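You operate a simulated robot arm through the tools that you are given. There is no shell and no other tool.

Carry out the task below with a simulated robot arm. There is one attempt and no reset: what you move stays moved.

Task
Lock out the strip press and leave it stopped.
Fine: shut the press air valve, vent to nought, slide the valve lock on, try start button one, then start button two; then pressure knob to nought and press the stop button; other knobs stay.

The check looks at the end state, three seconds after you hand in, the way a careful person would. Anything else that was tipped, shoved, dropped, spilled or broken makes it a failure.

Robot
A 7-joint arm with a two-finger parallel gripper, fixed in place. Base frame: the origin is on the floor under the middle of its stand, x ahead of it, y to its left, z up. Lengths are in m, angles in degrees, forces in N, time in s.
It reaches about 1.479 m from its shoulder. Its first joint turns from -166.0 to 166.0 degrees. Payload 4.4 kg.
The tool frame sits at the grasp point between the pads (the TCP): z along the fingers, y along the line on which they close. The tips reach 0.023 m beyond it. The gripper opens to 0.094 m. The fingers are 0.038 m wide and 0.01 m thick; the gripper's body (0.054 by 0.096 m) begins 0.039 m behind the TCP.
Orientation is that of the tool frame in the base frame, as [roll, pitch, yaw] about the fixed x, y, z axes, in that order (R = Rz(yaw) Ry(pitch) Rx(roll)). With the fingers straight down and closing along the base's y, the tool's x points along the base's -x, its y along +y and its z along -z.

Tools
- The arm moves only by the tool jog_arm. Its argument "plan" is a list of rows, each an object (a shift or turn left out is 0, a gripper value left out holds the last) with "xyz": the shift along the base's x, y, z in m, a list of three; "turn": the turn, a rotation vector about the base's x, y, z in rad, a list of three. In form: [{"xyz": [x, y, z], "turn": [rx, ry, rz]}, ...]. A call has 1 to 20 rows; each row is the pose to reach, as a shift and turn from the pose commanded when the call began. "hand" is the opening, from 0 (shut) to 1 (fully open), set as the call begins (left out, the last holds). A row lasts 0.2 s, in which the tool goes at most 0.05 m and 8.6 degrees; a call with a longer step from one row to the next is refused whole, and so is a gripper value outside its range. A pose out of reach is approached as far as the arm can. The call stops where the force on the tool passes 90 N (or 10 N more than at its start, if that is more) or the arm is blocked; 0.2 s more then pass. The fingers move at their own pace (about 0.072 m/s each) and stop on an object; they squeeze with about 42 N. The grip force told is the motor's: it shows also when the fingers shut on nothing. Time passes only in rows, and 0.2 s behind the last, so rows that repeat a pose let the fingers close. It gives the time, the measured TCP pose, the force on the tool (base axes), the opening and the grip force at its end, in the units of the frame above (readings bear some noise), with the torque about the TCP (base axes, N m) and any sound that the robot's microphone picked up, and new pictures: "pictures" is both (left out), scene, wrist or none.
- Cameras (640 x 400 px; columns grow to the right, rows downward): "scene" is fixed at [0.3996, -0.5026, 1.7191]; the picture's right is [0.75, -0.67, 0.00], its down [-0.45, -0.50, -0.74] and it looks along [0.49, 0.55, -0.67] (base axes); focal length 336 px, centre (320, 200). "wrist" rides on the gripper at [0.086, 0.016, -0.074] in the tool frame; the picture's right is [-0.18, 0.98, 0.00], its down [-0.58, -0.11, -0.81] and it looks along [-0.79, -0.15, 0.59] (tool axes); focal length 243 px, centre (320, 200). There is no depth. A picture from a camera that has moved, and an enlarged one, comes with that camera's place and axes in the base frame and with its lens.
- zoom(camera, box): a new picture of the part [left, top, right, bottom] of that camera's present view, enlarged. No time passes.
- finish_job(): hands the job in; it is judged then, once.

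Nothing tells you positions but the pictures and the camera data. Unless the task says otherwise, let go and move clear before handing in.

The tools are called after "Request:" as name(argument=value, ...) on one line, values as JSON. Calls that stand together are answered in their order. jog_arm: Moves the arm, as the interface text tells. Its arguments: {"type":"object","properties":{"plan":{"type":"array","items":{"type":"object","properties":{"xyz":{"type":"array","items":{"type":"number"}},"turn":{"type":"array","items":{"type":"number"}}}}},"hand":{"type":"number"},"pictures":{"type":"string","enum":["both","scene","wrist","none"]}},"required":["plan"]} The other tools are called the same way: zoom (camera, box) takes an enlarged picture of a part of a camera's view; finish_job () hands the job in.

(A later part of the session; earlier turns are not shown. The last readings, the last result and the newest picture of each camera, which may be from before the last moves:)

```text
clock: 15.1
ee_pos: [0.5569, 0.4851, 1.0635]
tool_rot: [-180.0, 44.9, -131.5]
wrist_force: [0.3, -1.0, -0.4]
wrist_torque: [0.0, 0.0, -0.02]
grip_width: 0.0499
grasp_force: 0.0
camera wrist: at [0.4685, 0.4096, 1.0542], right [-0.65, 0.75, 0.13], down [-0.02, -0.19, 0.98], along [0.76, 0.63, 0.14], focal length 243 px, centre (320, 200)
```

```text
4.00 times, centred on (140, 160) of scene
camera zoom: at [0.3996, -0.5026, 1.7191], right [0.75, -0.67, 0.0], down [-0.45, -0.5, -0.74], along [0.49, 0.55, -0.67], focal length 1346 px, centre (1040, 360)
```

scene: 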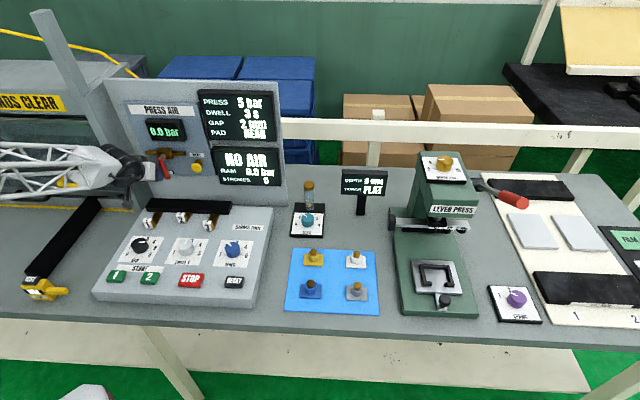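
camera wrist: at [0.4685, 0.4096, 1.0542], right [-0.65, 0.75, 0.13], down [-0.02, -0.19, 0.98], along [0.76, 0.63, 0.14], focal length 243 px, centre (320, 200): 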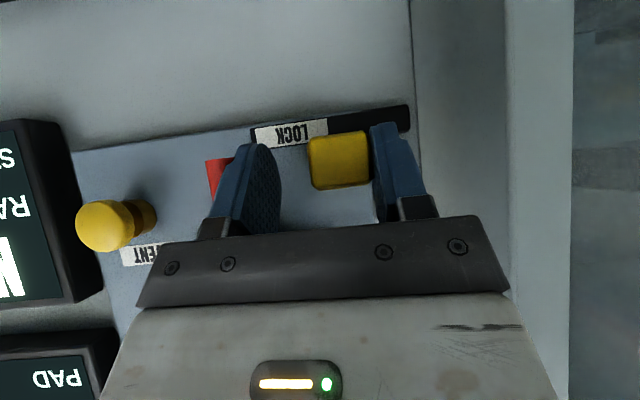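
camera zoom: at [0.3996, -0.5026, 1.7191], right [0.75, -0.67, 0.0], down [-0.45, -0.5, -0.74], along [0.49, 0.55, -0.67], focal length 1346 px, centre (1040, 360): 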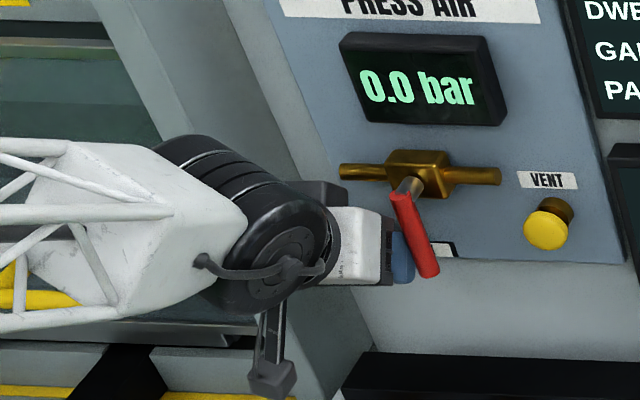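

The block slid along. I'll back out, close the fingers, and come back in on the left side of the block for the final push.

Request:
jog_arm(plan=[{"xyz": [-0.003, 0.0027, 0]}, {"xyz": [-0.0231, -0.0196, 0]}, {"xyz": [-0.0431, -0.0419, 0]}], pictures="none")

Request:
jog_arm(plan=[{"xyz": [-0.0141, 0.0127, 0]}, {"xyz": [-0.0282, 0.0254, 0]}, {"xyz": [-0.0282, 0.0254, 0]}], hand=0)

Request:
zoom(camera="wrist", box=[120, 0, 480, 240])

Request:
zoom(camera="scene", box=[80, 110, 200, 210])

```text
clock: 15.8
ee_pos: [0.5107, 0.4441, 1.0616]
tool_rot: [180.0, 44.8, -131.5]
wrist_force: [0.0, -0.4, -0.6]
wrist_torque: [0.04, 0.04, 0.0]
grip_width: 0.0497
grasp_force: 0.1
```

```text
clock: 16.6
ee_pos: [0.4819, 0.4692, 1.0613]
tool_rot: [-179.9, 44.9, -131.5]
wrist_force: [-0.4, 0.9, -0.1]
wrist_torque: [-0.02, 0.02, 0.0]
grip_width: 0.0001
grasp_force: 42.4
camera wrist: at [0.3951, 0.3933, 1.0539], right [-0.65, 0.75, 0.13], down [-0.02, -0.19, 0.98], along [0.76, 0.63, 0.14], focal length 243 px, centre (320, 200)
```

scene: 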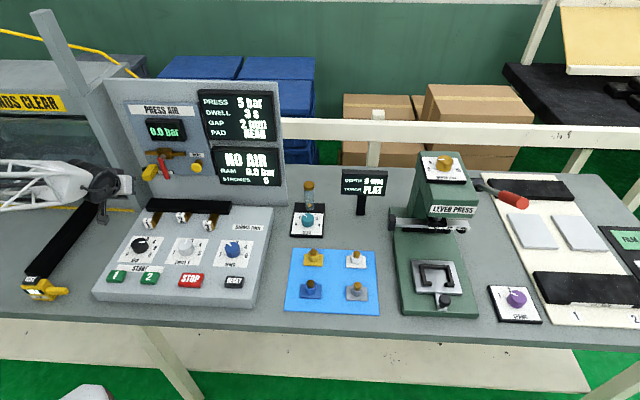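
wrist: 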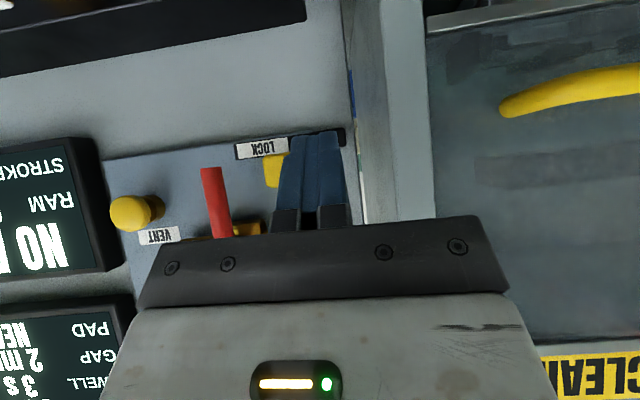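

```text
1.67 times, centred on (300, 120) of wrist
camera zoom: at [0.3951, 0.3933, 1.0539], right [-0.65, 0.75, 0.13], down [-0.02, -0.19, 0.98], along [0.76, 0.63, 0.14], focal length 404 px, centre (353, 333)
```

zoom: 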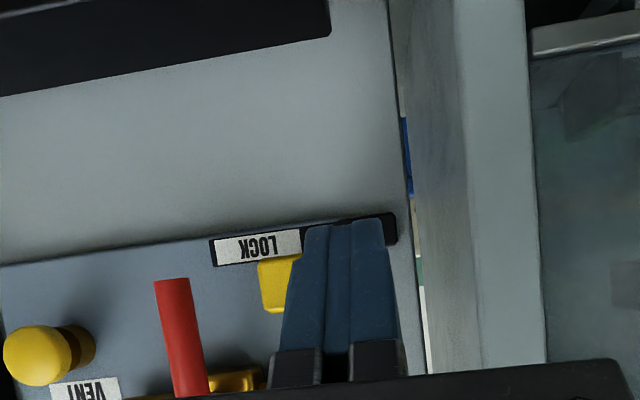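

```text
4.00 times, centred on (140, 160) of scene
camera zoom: at [0.3996, -0.5026, 1.7191], right [0.75, -0.67, 0.0], down [-0.45, -0.5, -0.74], along [0.49, 0.55, -0.67], focal length 1346 px, centre (1040, 360)
```

zoom: 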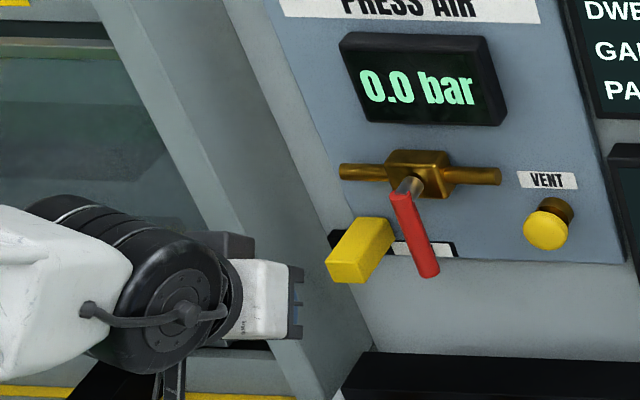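

The block is left free next to the handle, and the closed fingers are lined up to its left. Advancing and pushing right.

Request:
jog_arm(plan=[{"xyz": [0.0194, 0.0216, 0]}, {"xyz": [0.0388, 0.0431, 0]}, {"xyz": [0.0433, 0.0391, 0]}, {"xyz": [0.0477, 0.0351, 0]}, {"xyz": [0.0514, 0.0318, 0]}, {"xyz": [0.0551, 0.0284, 0]}, {"xyz": [0.0588, 0.0251, 0]}, {"xyz": [0.0626, 0.0217, 0]}, {"xyz": [0.0656, 0.019, 0]}, {"xyz": [0.0685, 0.0163, 0]}])

Request:
zoom(camera="wrist", box=[120, 0, 480, 240])

Request:
zoom(camera="scene", box=[80, 110, 200, 210])

```text
clock: 18.9
ee_pos: [0.5529, 0.4862, 1.0631]
tool_rot: [-180.0, 44.8, -131.4]
wrist_force: [-36.8, 33.8, 5.0]
wrist_torque: [0.02, 0.11, -0.31]
grip_width: 0.0001
grasp_force: 42.2
camera wrist: at [0.4646, 0.4104, 1.0542], right [-0.65, 0.75, 0.13], down [-0.02, -0.19, 0.98], along [0.76, 0.64, 0.14], focal length 243 px, centre (320, 200)
```

scene: 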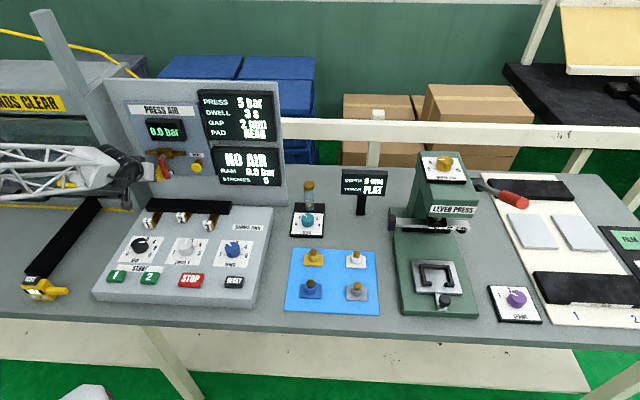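
wrist: 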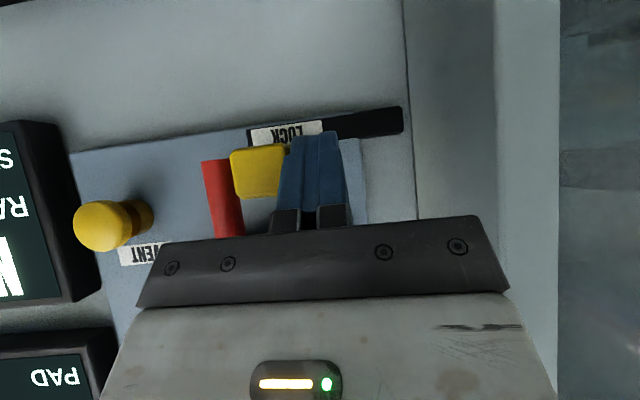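

```text
1.67 times, centred on (300, 120) of wrist
camera zoom: at [0.4646, 0.4104, 1.0542], right [-0.65, 0.75, 0.13], down [-0.02, -0.19, 0.98], along [0.76, 0.64, 0.14], focal length 404 px, centre (353, 333)
```

zoom: 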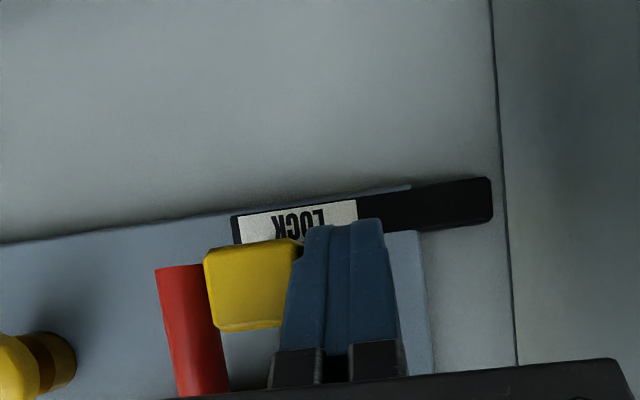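

```text
4.00 times, centred on (140, 160) of scene
camera zoom: at [0.3996, -0.5026, 1.7191], right [0.75, -0.67, 0.0], down [-0.45, -0.5, -0.74], along [0.49, 0.55, -0.67], focal length 1346 px, centre (1040, 360)
```

zoom: 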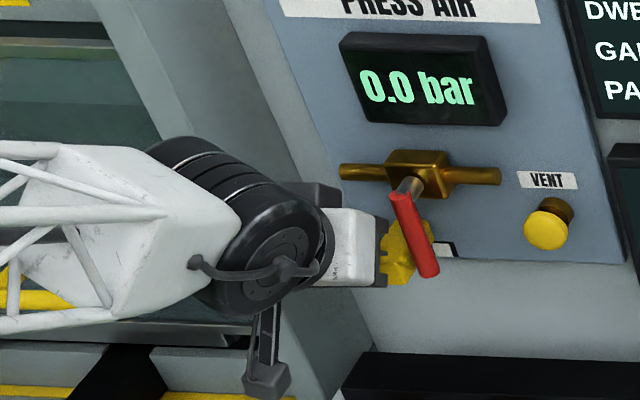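

The block is up against the handle with about 50 N. I'll nudge a touch further to confirm it's at its end stop.

Request:
jog_arm(plan=[{"xyz": [0.0015, -0.0013, 0]}, {"xyz": [0.003, -0.0027, 0]}], pictures="none")

```text
clock: 19.5
ee_pos: [0.552, 0.4866, 1.0629]
tool_rot: [179.7, 44.8, -131.3]
wrist_force: [-83.4, 101.4, 3.6]
wrist_torque: [0.64, 0.41, 0.32]
grip_width: 0.0002
grasp_force: 42.3
stopped in row 2: the force on the tool passed its limit at 93 N (the readings are from after the stop); the commanded pose is now the measured one
```

It's firmly at its end stop. Backing off to look at the lock from clear of it.

Request:
jog_arm(plan=[{"xyz": [-0.0089, 0.008, 0]}, {"xyz": [-0.029, -0.0143, 0]}, {"xyz": [-0.049, -0.0366, 0.01]}, {"xyz": [-0.069, -0.0589, 0.03]}, {"xyz": [-0.089, -0.0812, 0.06]}])

Request:
zoom(camera="wrist", box=[120, 0, 480, 240])

Request:
zoom(camera="scene", box=[100, 90, 300, 215])

```text
clock: 20.7
ee_pos: [0.4664, 0.4022, 1.1212]
tool_rot: [180.0, 44.8, -131.4]
wrist_force: [-0.8, 0.0, 1.4]
wrist_torque: [0.0, 0.02, 0.0]
grip_width: 0.0001
grasp_force: 42.0
camera wrist: at [0.3787, 0.3267, 1.1126], right [-0.65, 0.75, 0.13], down [-0.02, -0.19, 0.98], along [0.76, 0.64, 0.14], focal length 243 px, centre (320, 200)
```

scene: 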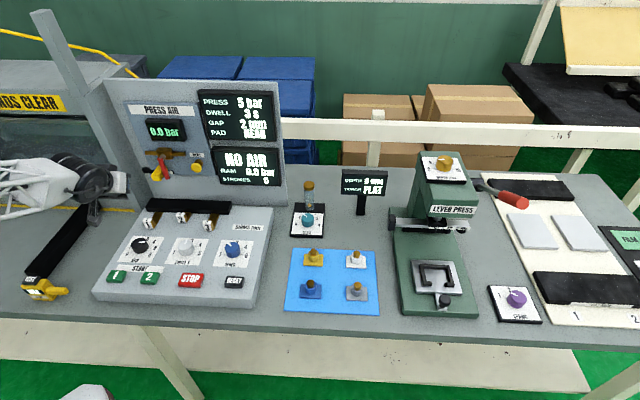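
wrist: 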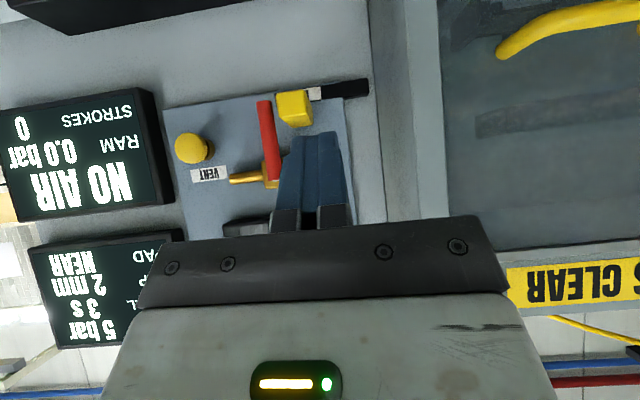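

```text
1.67 times, centred on (300, 120) of wrist
camera zoom: at [0.3787, 0.3267, 1.1126], right [-0.65, 0.75, 0.13], down [-0.02, -0.19, 0.98], along [0.76, 0.64, 0.14], focal length 404 px, centre (353, 333)
```

zoom: 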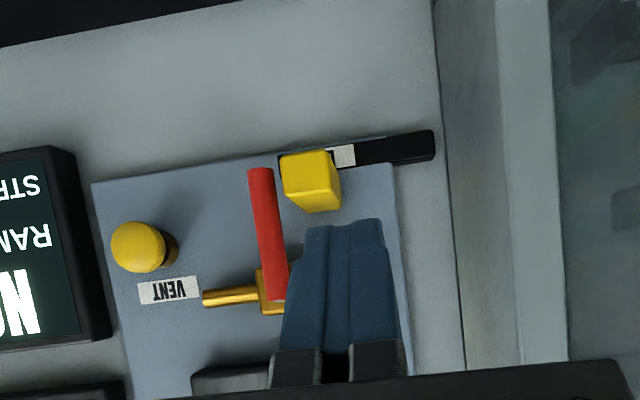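

```text
3.20 times, centred on (200, 152) of scene
camera zoom: at [0.3996, -0.5026, 1.7191], right [0.75, -0.67, 0.0], down [-0.45, -0.5, -0.74], along [0.49, 0.55, -0.67], focal length 1076 px, centre (704, 352)
```

zoom: 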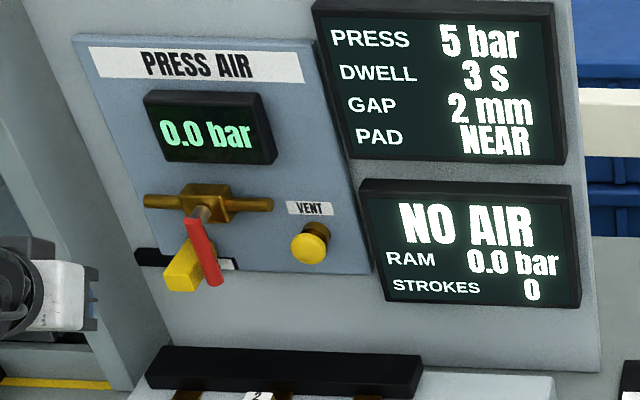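

The lock is fully over at the slot's right end, next to the handle, with the gauge at 0.0. Next I'll turn the gripper straight down and move over the console's START buttons.

Request:
jog_arm(plan=[{"xyz": [-0.0183, -0.0261, 0.005], "turn": [-0.0974, 0.0874, 0]}, {"xyz": [-0.0366, -0.0522, 0.01], "turn": [-0.1948, 0.1748, 0]}, {"xyz": [-0.0549, -0.0783, 0.01], "turn": [-0.2922, 0.2622, 0]}, {"xyz": [-0.0732, -0.1044, 0.01], "turn": [-0.3896, 0.3496, 0]}, {"xyz": [-0.0915, -0.1305, 0.01], "turn": [-0.487, 0.437, 0]}, {"xyz": [-0.11, -0.157, 0.01], "turn": [-0.5844, 0.5244, 0]}])

Request:
zoom(camera="wrist", box=[120, 0, 520, 240])

Request:
zoom(camera="scene", box=[60, 180, 260, 305])

```text
clock: 22.1
ee_pos: [0.3539, 0.2472, 1.1307]
tool_rot: [179.4, -0.2, -131.6]
wrist_force: [0.3, -0.3, -0.2]
wrist_torque: [0.01, -0.01, -0.03]
grip_width: 0.0001
grasp_force: 41.9
camera wrist: at [0.2844, 0.192, 1.2058], right [-0.61, 0.79, 0.01], down [0.47, 0.36, 0.8], along [0.63, 0.49, -0.6], focal length 243 px, centre (320, 200)
```

scene: 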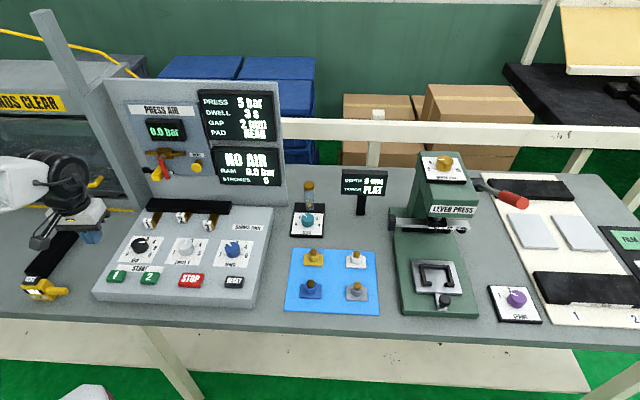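
wrist: 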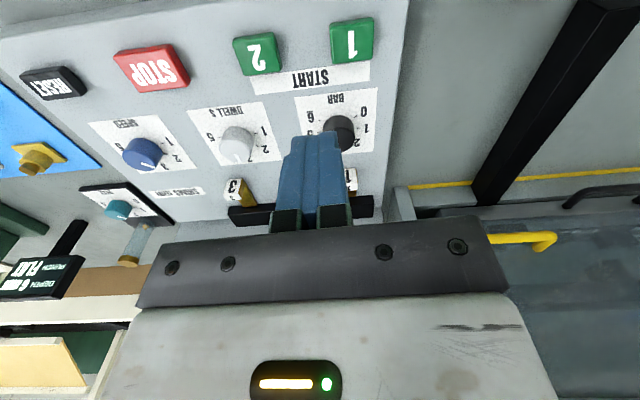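

```text
1.60 times, centred on (320, 120) of wrist
camera zoom: at [0.2844, 0.192, 1.2058], right [-0.61, 0.79, 0.01], down [0.47, 0.36, 0.8], along [0.63, 0.49, -0.6], focal length 388 px, centre (320, 328)
```

zoom: 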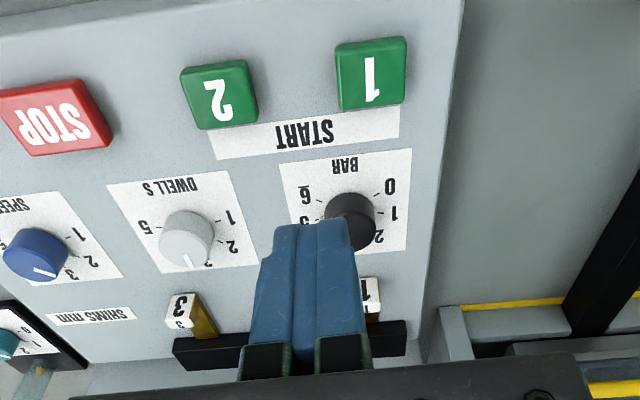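

```text
3.20 times, centred on (160, 242) of scene
camera zoom: at [0.3996, -0.5026, 1.7191], right [0.75, -0.67, 0.0], down [-0.45, -0.5, -0.74], along [0.49, 0.55, -0.67], focal length 1076 px, centre (832, 64)
```

zoom: 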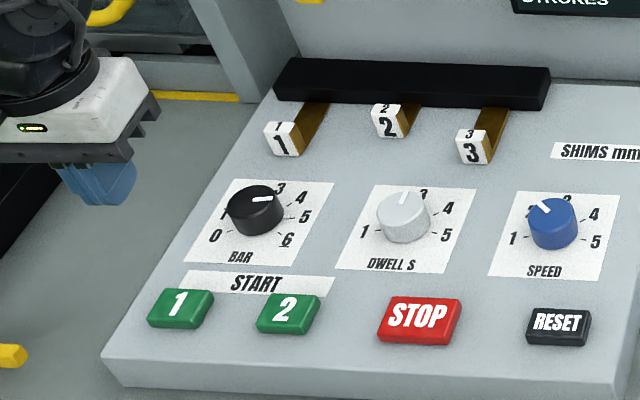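

I locate START 1 at about (0.342, 0.278), START 2 at (0.412, 0.208), STOP at (0.493, 0.126), all with tops near z≈0.93, and the BAR knob near (0.435, 0.341). I'll lower to just above START 1 and check alignment.

Request:
jog_arm(plan=[{"xyz": [-0.0038, 0.0103, -0.04]}, {"xyz": [-0.0077, 0.0206, -0.085]}, {"xyz": [-0.0115, 0.0309, -0.13]}])

Request:
zoom(camera="wrist", box=[200, 40, 440, 200])

Request:
zoom(camera="scene", box=[60, 210, 220, 310])

```text
clock: 22.9
ee_pos: [0.3442, 0.2765, 1.0037]
tool_rot: [179.6, -0.1, -131.5]
wrist_force: [0.7, 0.3, -0.1]
wrist_torque: [0.02, 0.0, 0.0]
grip_width: 0.0
grasp_force: 41.9
camera wrist: at [0.2754, 0.2215, 1.0775], right [-0.61, 0.79, 0.01], down [0.47, 0.36, 0.8], along [0.63, 0.5, -0.59], focal length 243 px, centre (320, 200)
```

scene: 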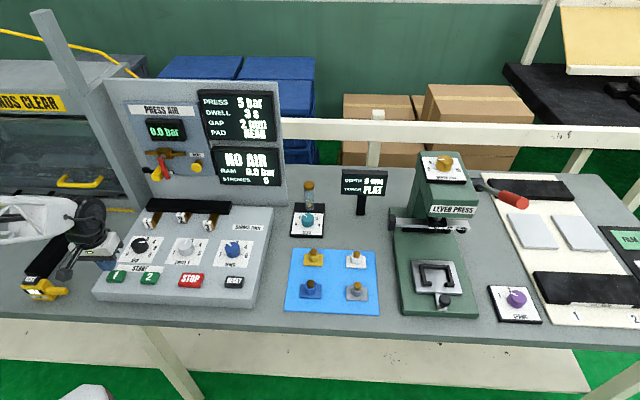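
wrist: 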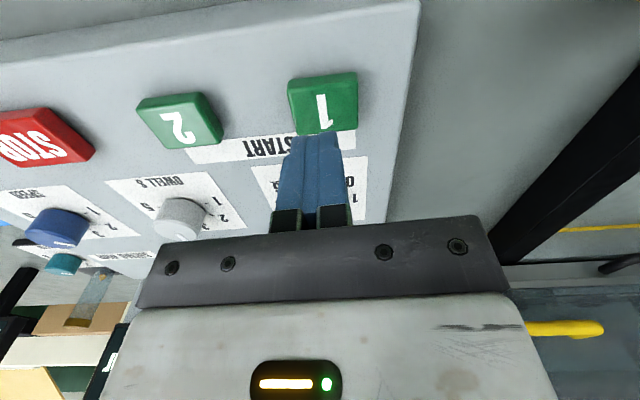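

```text
2.50 times, centred on (320, 120) of wrist
camera zoom: at [0.2754, 0.2215, 1.0775], right [-0.61, 0.79, 0.01], down [0.47, 0.36, 0.8], along [0.63, 0.5, -0.59], focal length 606 px, centre (320, 400)
```

zoom: 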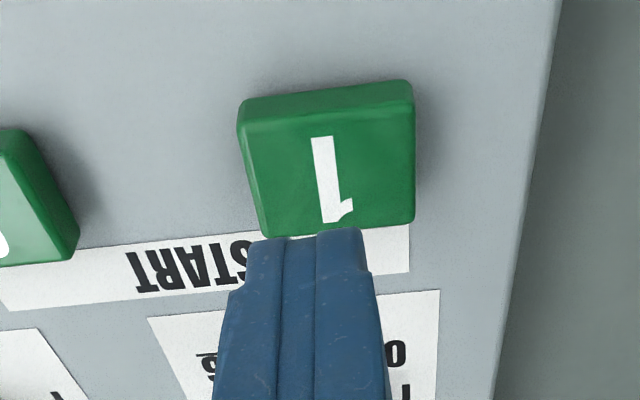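

```text
4.00 times, centred on (140, 260) of scene
camera zoom: at [0.3996, -0.5026, 1.7191], right [0.75, -0.67, 0.0], down [-0.45, -0.5, -0.74], along [0.49, 0.55, -0.67], focal length 1346 px, centre (1040, -40)
```

zoom: 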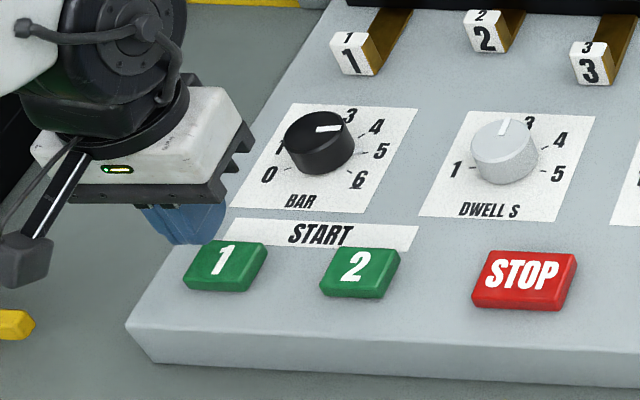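

Aligned over START 1 within a few millimetres. Pressing down until it clicks.

Request:
jog_arm(plan=[{"xyz": [0.0005, 0.002, -0.025]}, {"xyz": [0.0005, 0.003, -0.036]}, {"xyz": [0.0005, 0.003, -0.042]}, {"xyz": [0.0005, 0.003, -0.046]}, {"xyz": [0.0005, 0.003, -0.05]}])

Request:
zoom(camera="scene", box=[60, 210, 220, 310])

Request:
zoom(camera="scene", box=[100, 90, 300, 215])

```text
clock: 24.1
ee_pos: [0.3462, 0.28, 0.9544]
tool_rot: [179.8, 0.2, -131.5]
wrist_force: [-8.1, -4.8, 78.6]
wrist_torque: [-0.45, 0.46, -0.03]
grip_width: 0.0003
grasp_force: 42.2
heard: click
camera wrist: at [0.2767, 0.2245, 1.028], right [-0.61, 0.79, 0.01], down [0.47, 0.36, 0.81], along [0.64, 0.5, -0.59], focal length 243 px, centre (320, 200)
```

scene: 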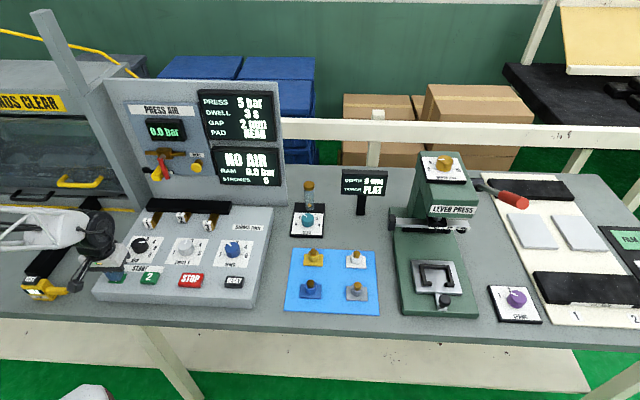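
wrist: 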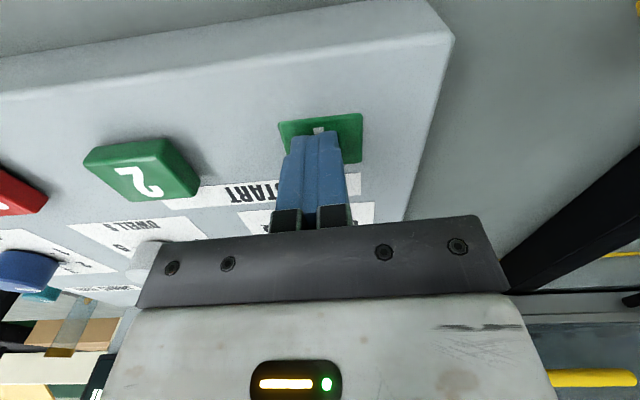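

```text
4.00 times, centred on (140, 260) of scene
camera zoom: at [0.3996, -0.5026, 1.7191], right [0.75, -0.67, 0.0], down [-0.45, -0.5, -0.74], along [0.49, 0.55, -0.67], focal length 1346 px, centre (1040, -40)
```

zoom: 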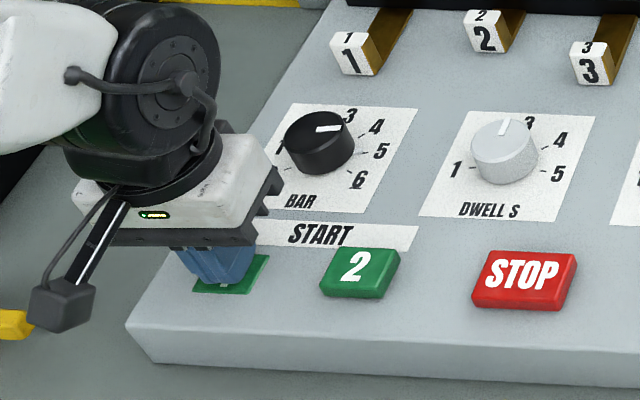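

```text
3.20 times, centred on (200, 152) of scene
camera zoom: at [0.3996, -0.5026, 1.7191], right [0.75, -0.67, 0.0], down [-0.45, -0.5, -0.74], along [0.49, 0.55, -0.67], focal length 1076 px, centre (704, 352)
```

zoom: 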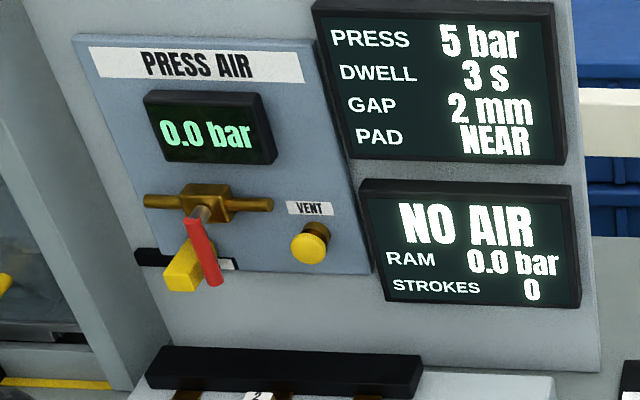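

START 1 clicked and the press stayed dead (NO AIR, strokes 0). Lifting and moving over START 2.

Request:
jog_arm(plan=[{"xyz": [0, 0, 0.025]}, {"xyz": [0, 0, 0.047]}, {"xyz": [0.023, -0.023, 0.047]}, {"xyz": [0.046, -0.046, 0.047]}, {"xyz": [0.069, -0.07, 0.047]}])

Request:
zoom(camera="wrist", box=[200, 40, 440, 200])

Request:
zoom(camera="scene", box=[60, 210, 220, 310])

```text
clock: 25.3
ee_pos: [0.4155, 0.2096, 1.0]
tool_rot: [179.6, -0.1, -131.5]
wrist_force: [-0.1, 0.3, 1.0]
wrist_torque: [0.0, -0.02, 0.02]
grip_width: 0.0
grasp_force: 42.0
camera wrist: at [0.3466, 0.1547, 1.074], right [-0.61, 0.79, 0.01], down [0.47, 0.36, 0.8], along [0.63, 0.5, -0.59], focal length 243 px, centre (320, 200)
```

scene: 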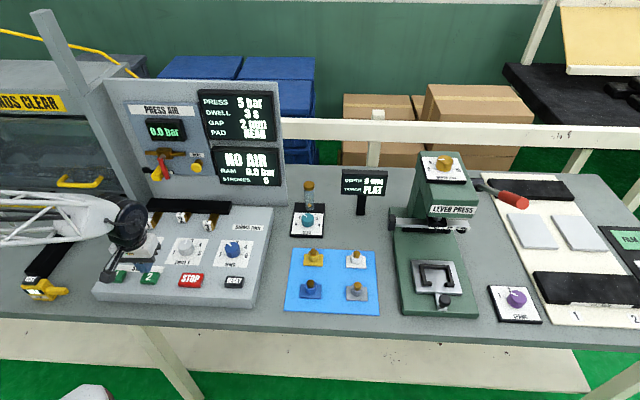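
wrist: 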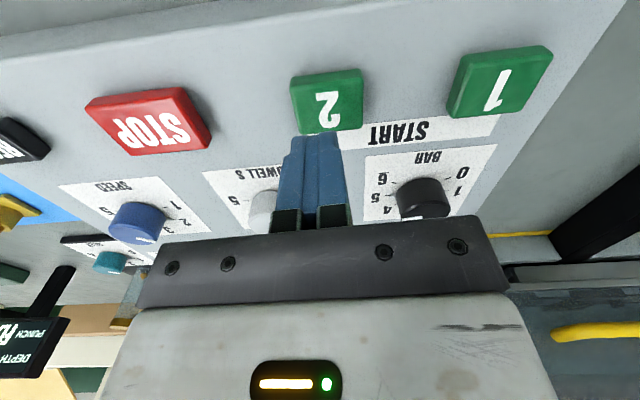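

```text
2.50 times, centred on (320, 120) of wrist
camera zoom: at [0.3466, 0.1547, 1.074], right [-0.61, 0.79, 0.01], down [0.47, 0.36, 0.8], along [0.63, 0.5, -0.59], focal length 606 px, centre (320, 400)
```

zoom: 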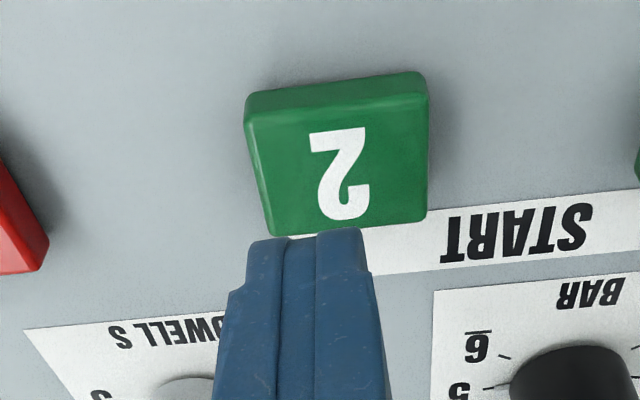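

```text
4.00 times, centred on (140, 260) of scene
camera zoom: at [0.3996, -0.5026, 1.7191], right [0.75, -0.67, 0.0], down [-0.45, -0.5, -0.74], along [0.49, 0.55, -0.67], focal length 1346 px, centre (1040, -40)
```

zoom: 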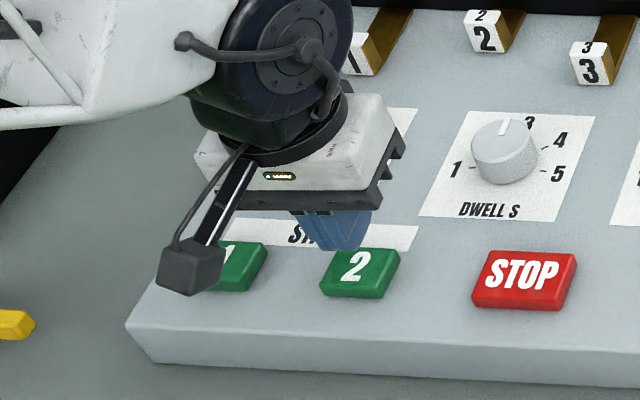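

Aligned over START 2. Pressing it the same depth.

Request:
jog_arm(plan=[{"xyz": [-0.0035, 0.0005, -0.022]}, {"xyz": [-0.0035, 0.0005, -0.034]}, {"xyz": [-0.0035, 0.0005, -0.04]}, {"xyz": [-0.0035, 0.0005, -0.044]}, {"xyz": [-0.0035, 0.0005, -0.047]}])

Request:
zoom(camera="scene", box=[100, 90, 300, 215])

Request:
zoom(camera="scene", box=[60, 210, 220, 310])

```text
clock: 26.5
ee_pos: [0.4106, 0.2104, 0.9537]
tool_rot: [179.7, 0.0, -131.5]
wrist_force: [-23.8, -1.8, 74.4]
wrist_torque: [-0.01, 0.55, 0.02]
grip_width: 0.0003
grasp_force: 41.2
heard: click
camera wrist: at [0.3421, 0.1546, 1.0286], right [-0.61, 0.79, 0.01], down [0.47, 0.36, 0.81], along [0.63, 0.5, -0.59], focal length 243 px, centre (320, 200)
```

scene: 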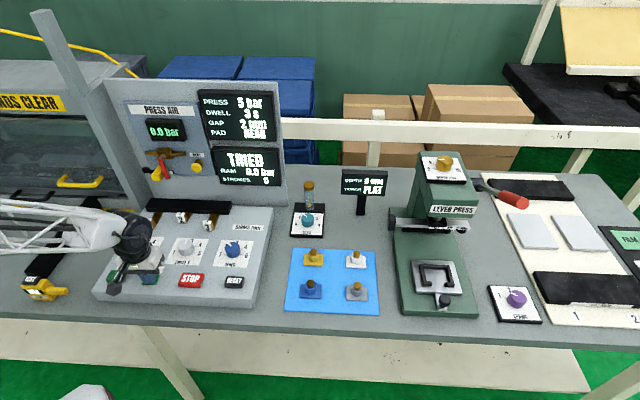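
wrist: 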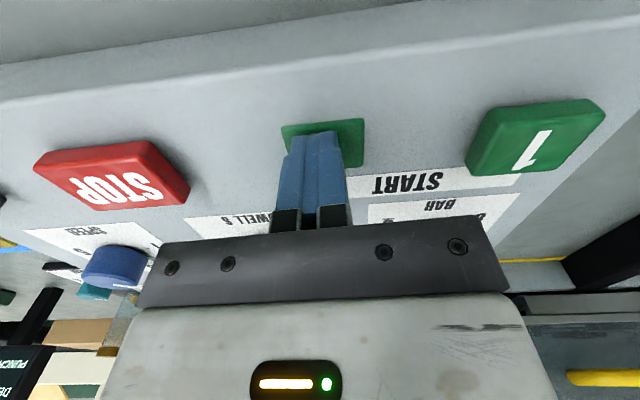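

```text
3.20 times, centred on (200, 152) of scene
camera zoom: at [0.3996, -0.5026, 1.7191], right [0.75, -0.67, 0.0], down [-0.45, -0.5, -0.74], along [0.49, 0.55, -0.67], focal length 1076 px, centre (704, 352)
```

zoom: 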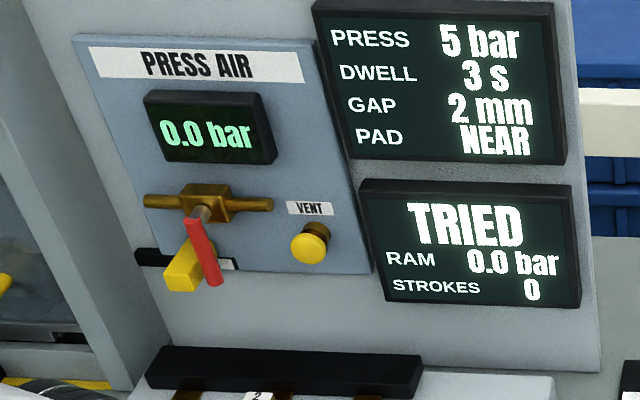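

```text
4.00 times, centred on (140, 260) of scene
camera zoom: at [0.3996, -0.5026, 1.7191], right [0.75, -0.67, 0.0], down [-0.45, -0.5, -0.74], along [0.49, 0.55, -0.67], focal length 1346 px, centre (1040, -40)
```

zoom: 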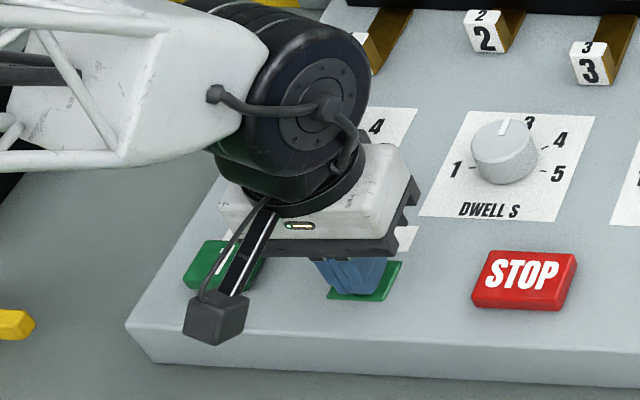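

The display now says TRIED — lockout test accepted. Next is the BAR knob (currently at 5): I'll lift, open the fingers and move over it.

Request:
jog_arm(plan=[{"xyz": [0, 0, 0.03]}, {"xyz": [0, 0, 0.065]}, {"xyz": [0.004, 0.035, 0.08]}, {"xyz": [0.01, 0.07, 0.09]}, {"xyz": [0.014, 0.09, 0.09]}], hand=0.75)

Request:
zoom(camera="wrist", box=[180, 0, 480, 200])

Request:
zoom(camera="scene", box=[60, 190, 220, 290])

```text
clock: 27.7
ee_pos: [0.4248, 0.2994, 1.0399]
tool_rot: [179.6, -0.3, -131.5]
wrist_force: [0.2, 0.6, 1.3]
wrist_torque: [-0.01, -0.03, 0.0]
grip_width: 0.0702
grasp_force: 0.1
camera wrist: at [0.3554, 0.2446, 1.1155], right [-0.61, 0.79, 0.01], down [0.47, 0.36, 0.8], along [0.63, 0.5, -0.59], focal length 243 px, centre (320, 200)
```

scene: 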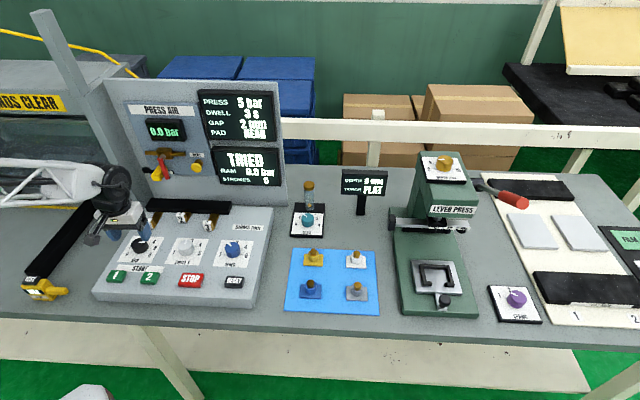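
wrist: 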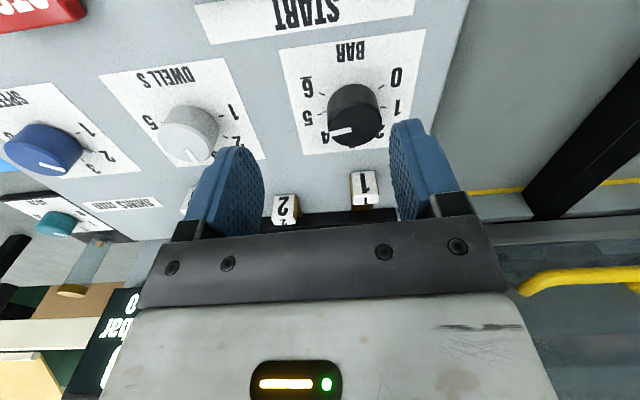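

```text
2.00 times, centred on (330, 100) of wrist
camera zoom: at [0.3554, 0.2446, 1.1155], right [-0.61, 0.79, 0.01], down [0.47, 0.36, 0.8], along [0.63, 0.5, -0.59], focal length 485 px, centre (300, 400)
```

zoom: 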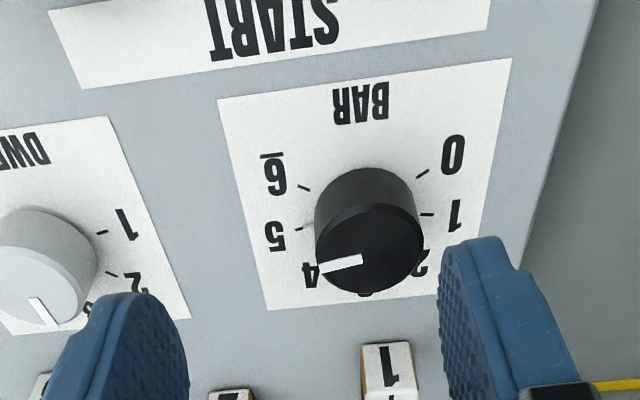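

```text
4.00 times, centred on (140, 240) of scene
camera zoom: at [0.3996, -0.5026, 1.7191], right [0.75, -0.67, 0.0], down [-0.45, -0.5, -0.74], along [0.49, 0.55, -0.67], focal length 1346 px, centre (1040, 40)
```

zoom: 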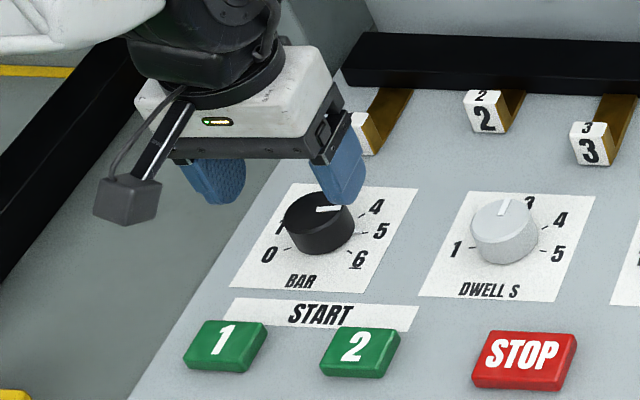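

The knob pointer is at 5 and the scale is about 40° per unit, so it needs roughly 200° counter-clockwise (from above) to reach 0. I'll centre over it at about (0.4335, 0.342), pre-rotate the gripper by −50°, then grip and turn in two strokes.

Request:
jog_arm(plan=[{"xyz": [0.0014, 0.007, 0], "turn": [0, 0, -0.1454]}, {"xyz": [0.0028, 0.014, 0], "turn": [0, 0, -0.2908]}, {"xyz": [0.0042, 0.0211, 0], "turn": [0, 0, -0.4362]}, {"xyz": [0.0055, 0.0281, 0], "turn": [0, 0, -0.5816]}, {"xyz": [0.0069, 0.0352, 0], "turn": [0, 0, -0.727]}, {"xyz": [0.0083, 0.0422, 0], "turn": [0, 0, -0.8724]}])

Request:
zoom(camera="wrist", box=[180, 0, 480, 200])

Request:
zoom(camera="scene", box=[60, 190, 220, 290])

```text
clock: 29.1
ee_pos: [0.4331, 0.3422, 1.0438]
tool_rot: [179.5, -0.2, 178.3]
wrist_force: [-0.5, -0.6, 0.6]
wrist_torque: [0.02, 0.0, 0.0]
grip_width: 0.0704
grasp_force: 0.1
camera wrist: at [0.3459, 0.3589, 1.1179], right [0.21, 0.98, 0.01], down [0.58, -0.13, 0.8], along [0.79, -0.17, -0.59], focal length 243 px, centre (320, 200)
```

scene: 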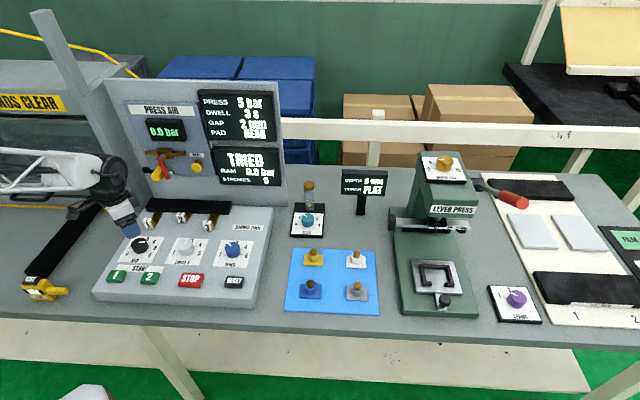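
wrist: 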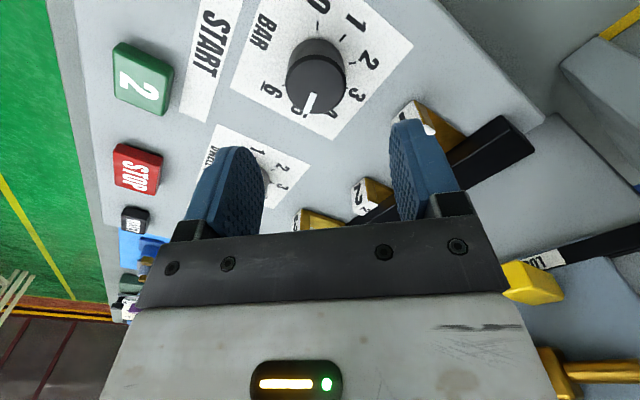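

```text
2.00 times, centred on (330, 100) of wrist
camera zoom: at [0.3459, 0.3589, 1.1179], right [0.21, 0.98, 0.01], down [0.58, -0.13, 0.8], along [0.79, -0.17, -0.59], focal length 485 px, centre (300, 400)
```

zoom: 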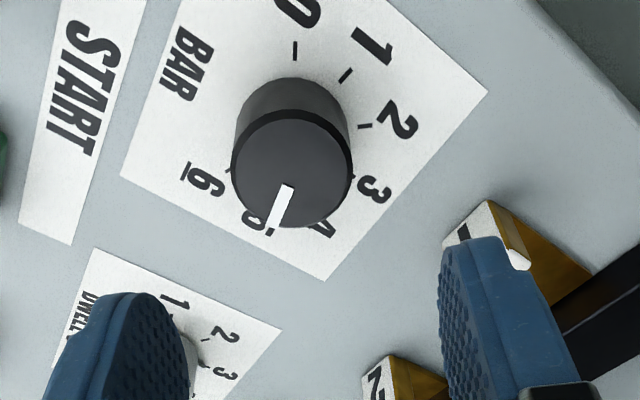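

```text
4.00 times, centred on (140, 240) of scene
camera zoom: at [0.3996, -0.5026, 1.7191], right [0.75, -0.67, 0.0], down [-0.45, -0.5, -0.74], along [0.49, 0.55, -0.67], focal length 1346 px, centre (1040, 40)
```

zoom: 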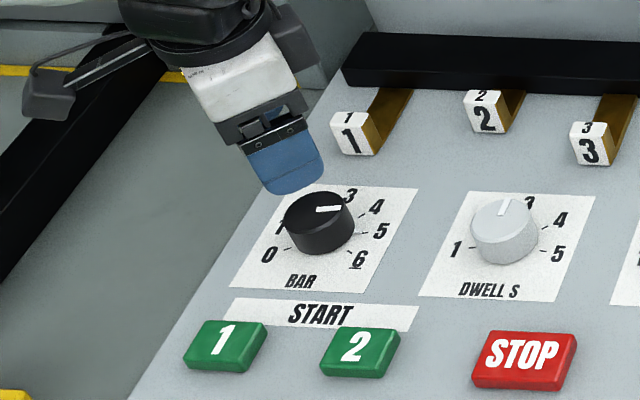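

Well centred. Descending around the knob with fingers open.

Request:
jog_arm(plan=[{"xyz": [0.0005, -0.0005, -0.035]}, {"xyz": [0.0008, -0.001, -0.065]}, {"xyz": [0.0008, -0.001, -0.085]}, {"xyz": [0.0008, -0.001, -0.0945]}])

Request:
zoom(camera="wrist", box=[180, 40, 480, 240])

Request:
zoom(camera="scene", box=[60, 190, 220, 290])

```text
clock: 30.2
ee_pos: [0.4355, 0.3411, 0.9532]
tool_rot: [179.4, 0.1, 178.5]
wrist_force: [-5.9, -2.2, 8.8]
wrist_torque: [-0.46, 0.27, -0.21]
grip_width: 0.0717
grasp_force: 1.0
stopped in row 4: the force on the tool passed its limit at 98 N (the readings are from after the stop); the commanded pose is now the measured one
camera wrist: at [0.3484, 0.3583, 1.0277], right [0.21, 0.98, 0.01], down [0.58, -0.13, 0.81], along [0.79, -0.16, -0.59], focal length 243 px, centre (320, 200)
```

scene: 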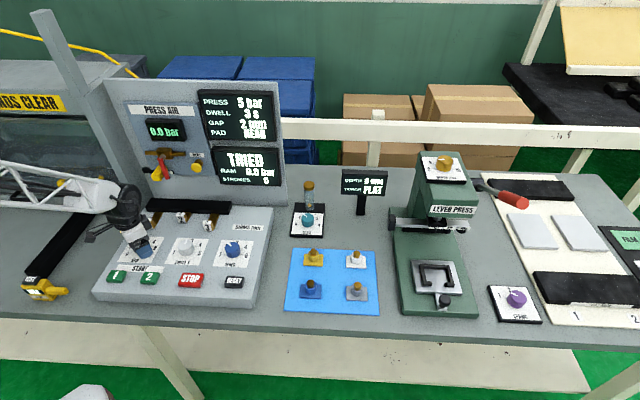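
wrist: 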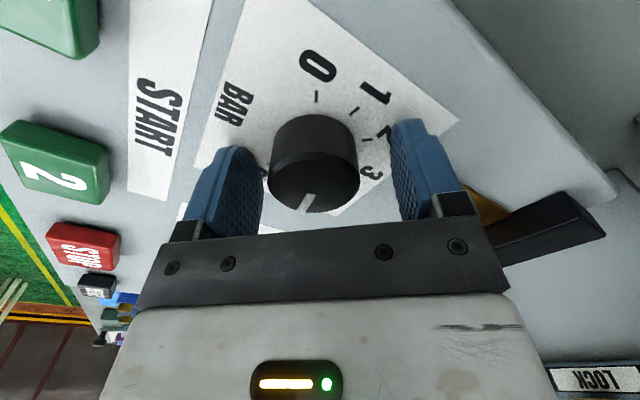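

```text
2.00 times, centred on (330, 140) of wrist
camera zoom: at [0.3484, 0.3583, 1.0277], right [0.21, 0.98, 0.01], down [0.58, -0.13, 0.81], along [0.79, -0.16, -0.59], focal length 485 px, centre (300, 320)
```

zoom: 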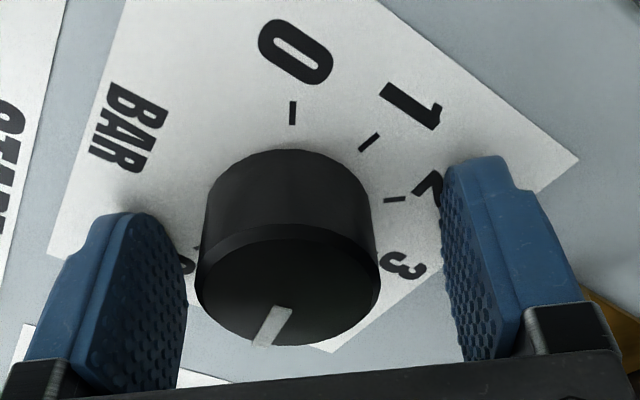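

```text
4.00 times, centred on (140, 240) of scene
camera zoom: at [0.3996, -0.5026, 1.7191], right [0.75, -0.67, 0.0], down [-0.45, -0.5, -0.74], along [0.49, 0.55, -0.67], focal length 1346 px, centre (1040, 40)
```

zoom: 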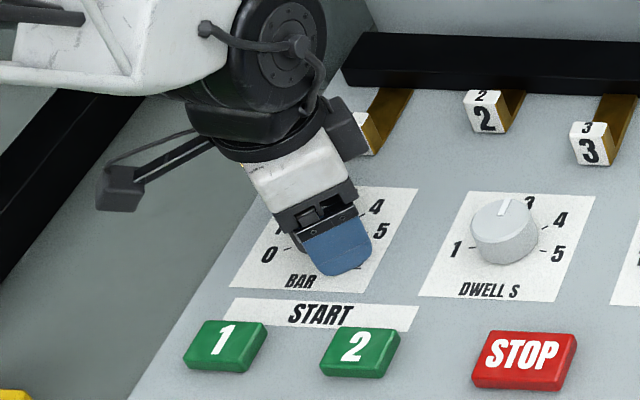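

The fingertips touched the console surface (it's at about z=0.930, slightly higher than estimated). I'll lift 4 mm, recentre slightly and close on the knob.

Request:
jog_arm(plan=[{"xyz": [-0.001, -0.001, 0.004]}, {"xyz": [-0.002, -0.002, 0.004]}], pictures="none")

Request:
jog_arm(plan=[{"xyz": [0, 0, 0]}, {"xyz": [0, 0, 0]}, {"xyz": [0, 0, 0]}], hand=0)

Request:
zoom(camera="wrist", box=[180, 40, 480, 240])

```text
clock: 30.8
ee_pos: [0.4321, 0.34, 0.9565]
tool_rot: [179.3, 0.2, 178.4]
wrist_force: [-1.2, 0.3, -0.3]
wrist_torque: [0.02, 0.01, 0.01]
grip_width: 0.0705
grasp_force: 0.1
```

```text
clock: 31.6
ee_pos: [0.4319, 0.3392, 0.957]
tool_rot: [179.3, 0.2, 178.4]
wrist_force: [0.3, -7.8, 3.9]
wrist_torque: [-1.35, -0.03, 0.0]
grip_width: 0.0413
grasp_force: 45.2
camera wrist: at [0.3459, 0.3561, 1.0311], right [0.21, 0.98, 0.01], down [0.58, -0.13, 0.81], along [0.79, -0.16, -0.59], focal length 243 px, centre (320, 200)
```

scene: 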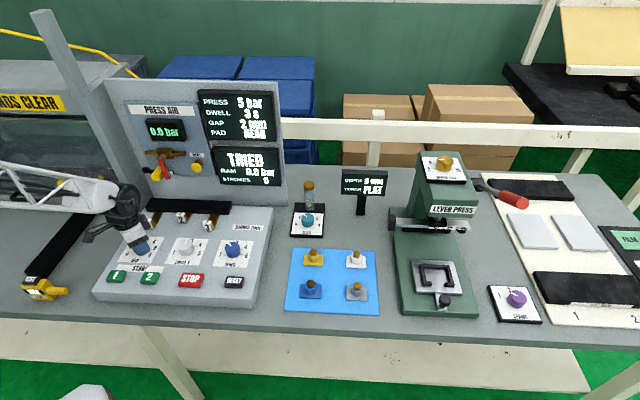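
wrist: 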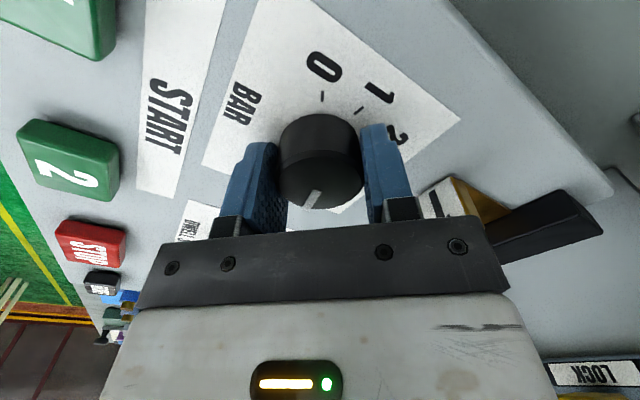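

```text
2.00 times, centred on (330, 140) of wrist
camera zoom: at [0.3459, 0.3561, 1.0311], right [0.21, 0.98, 0.01], down [0.58, -0.13, 0.81], along [0.79, -0.16, -0.59], focal length 485 px, centre (300, 320)
```

zoom: 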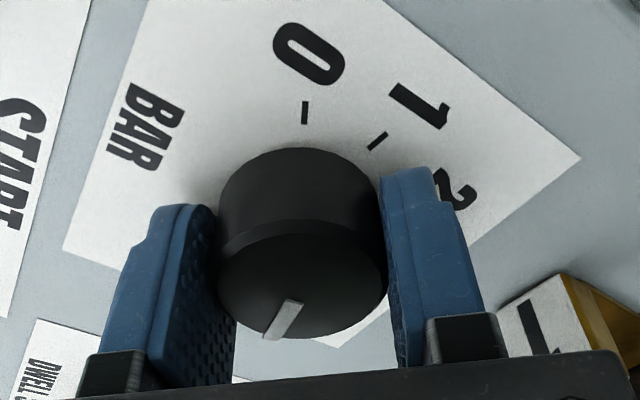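

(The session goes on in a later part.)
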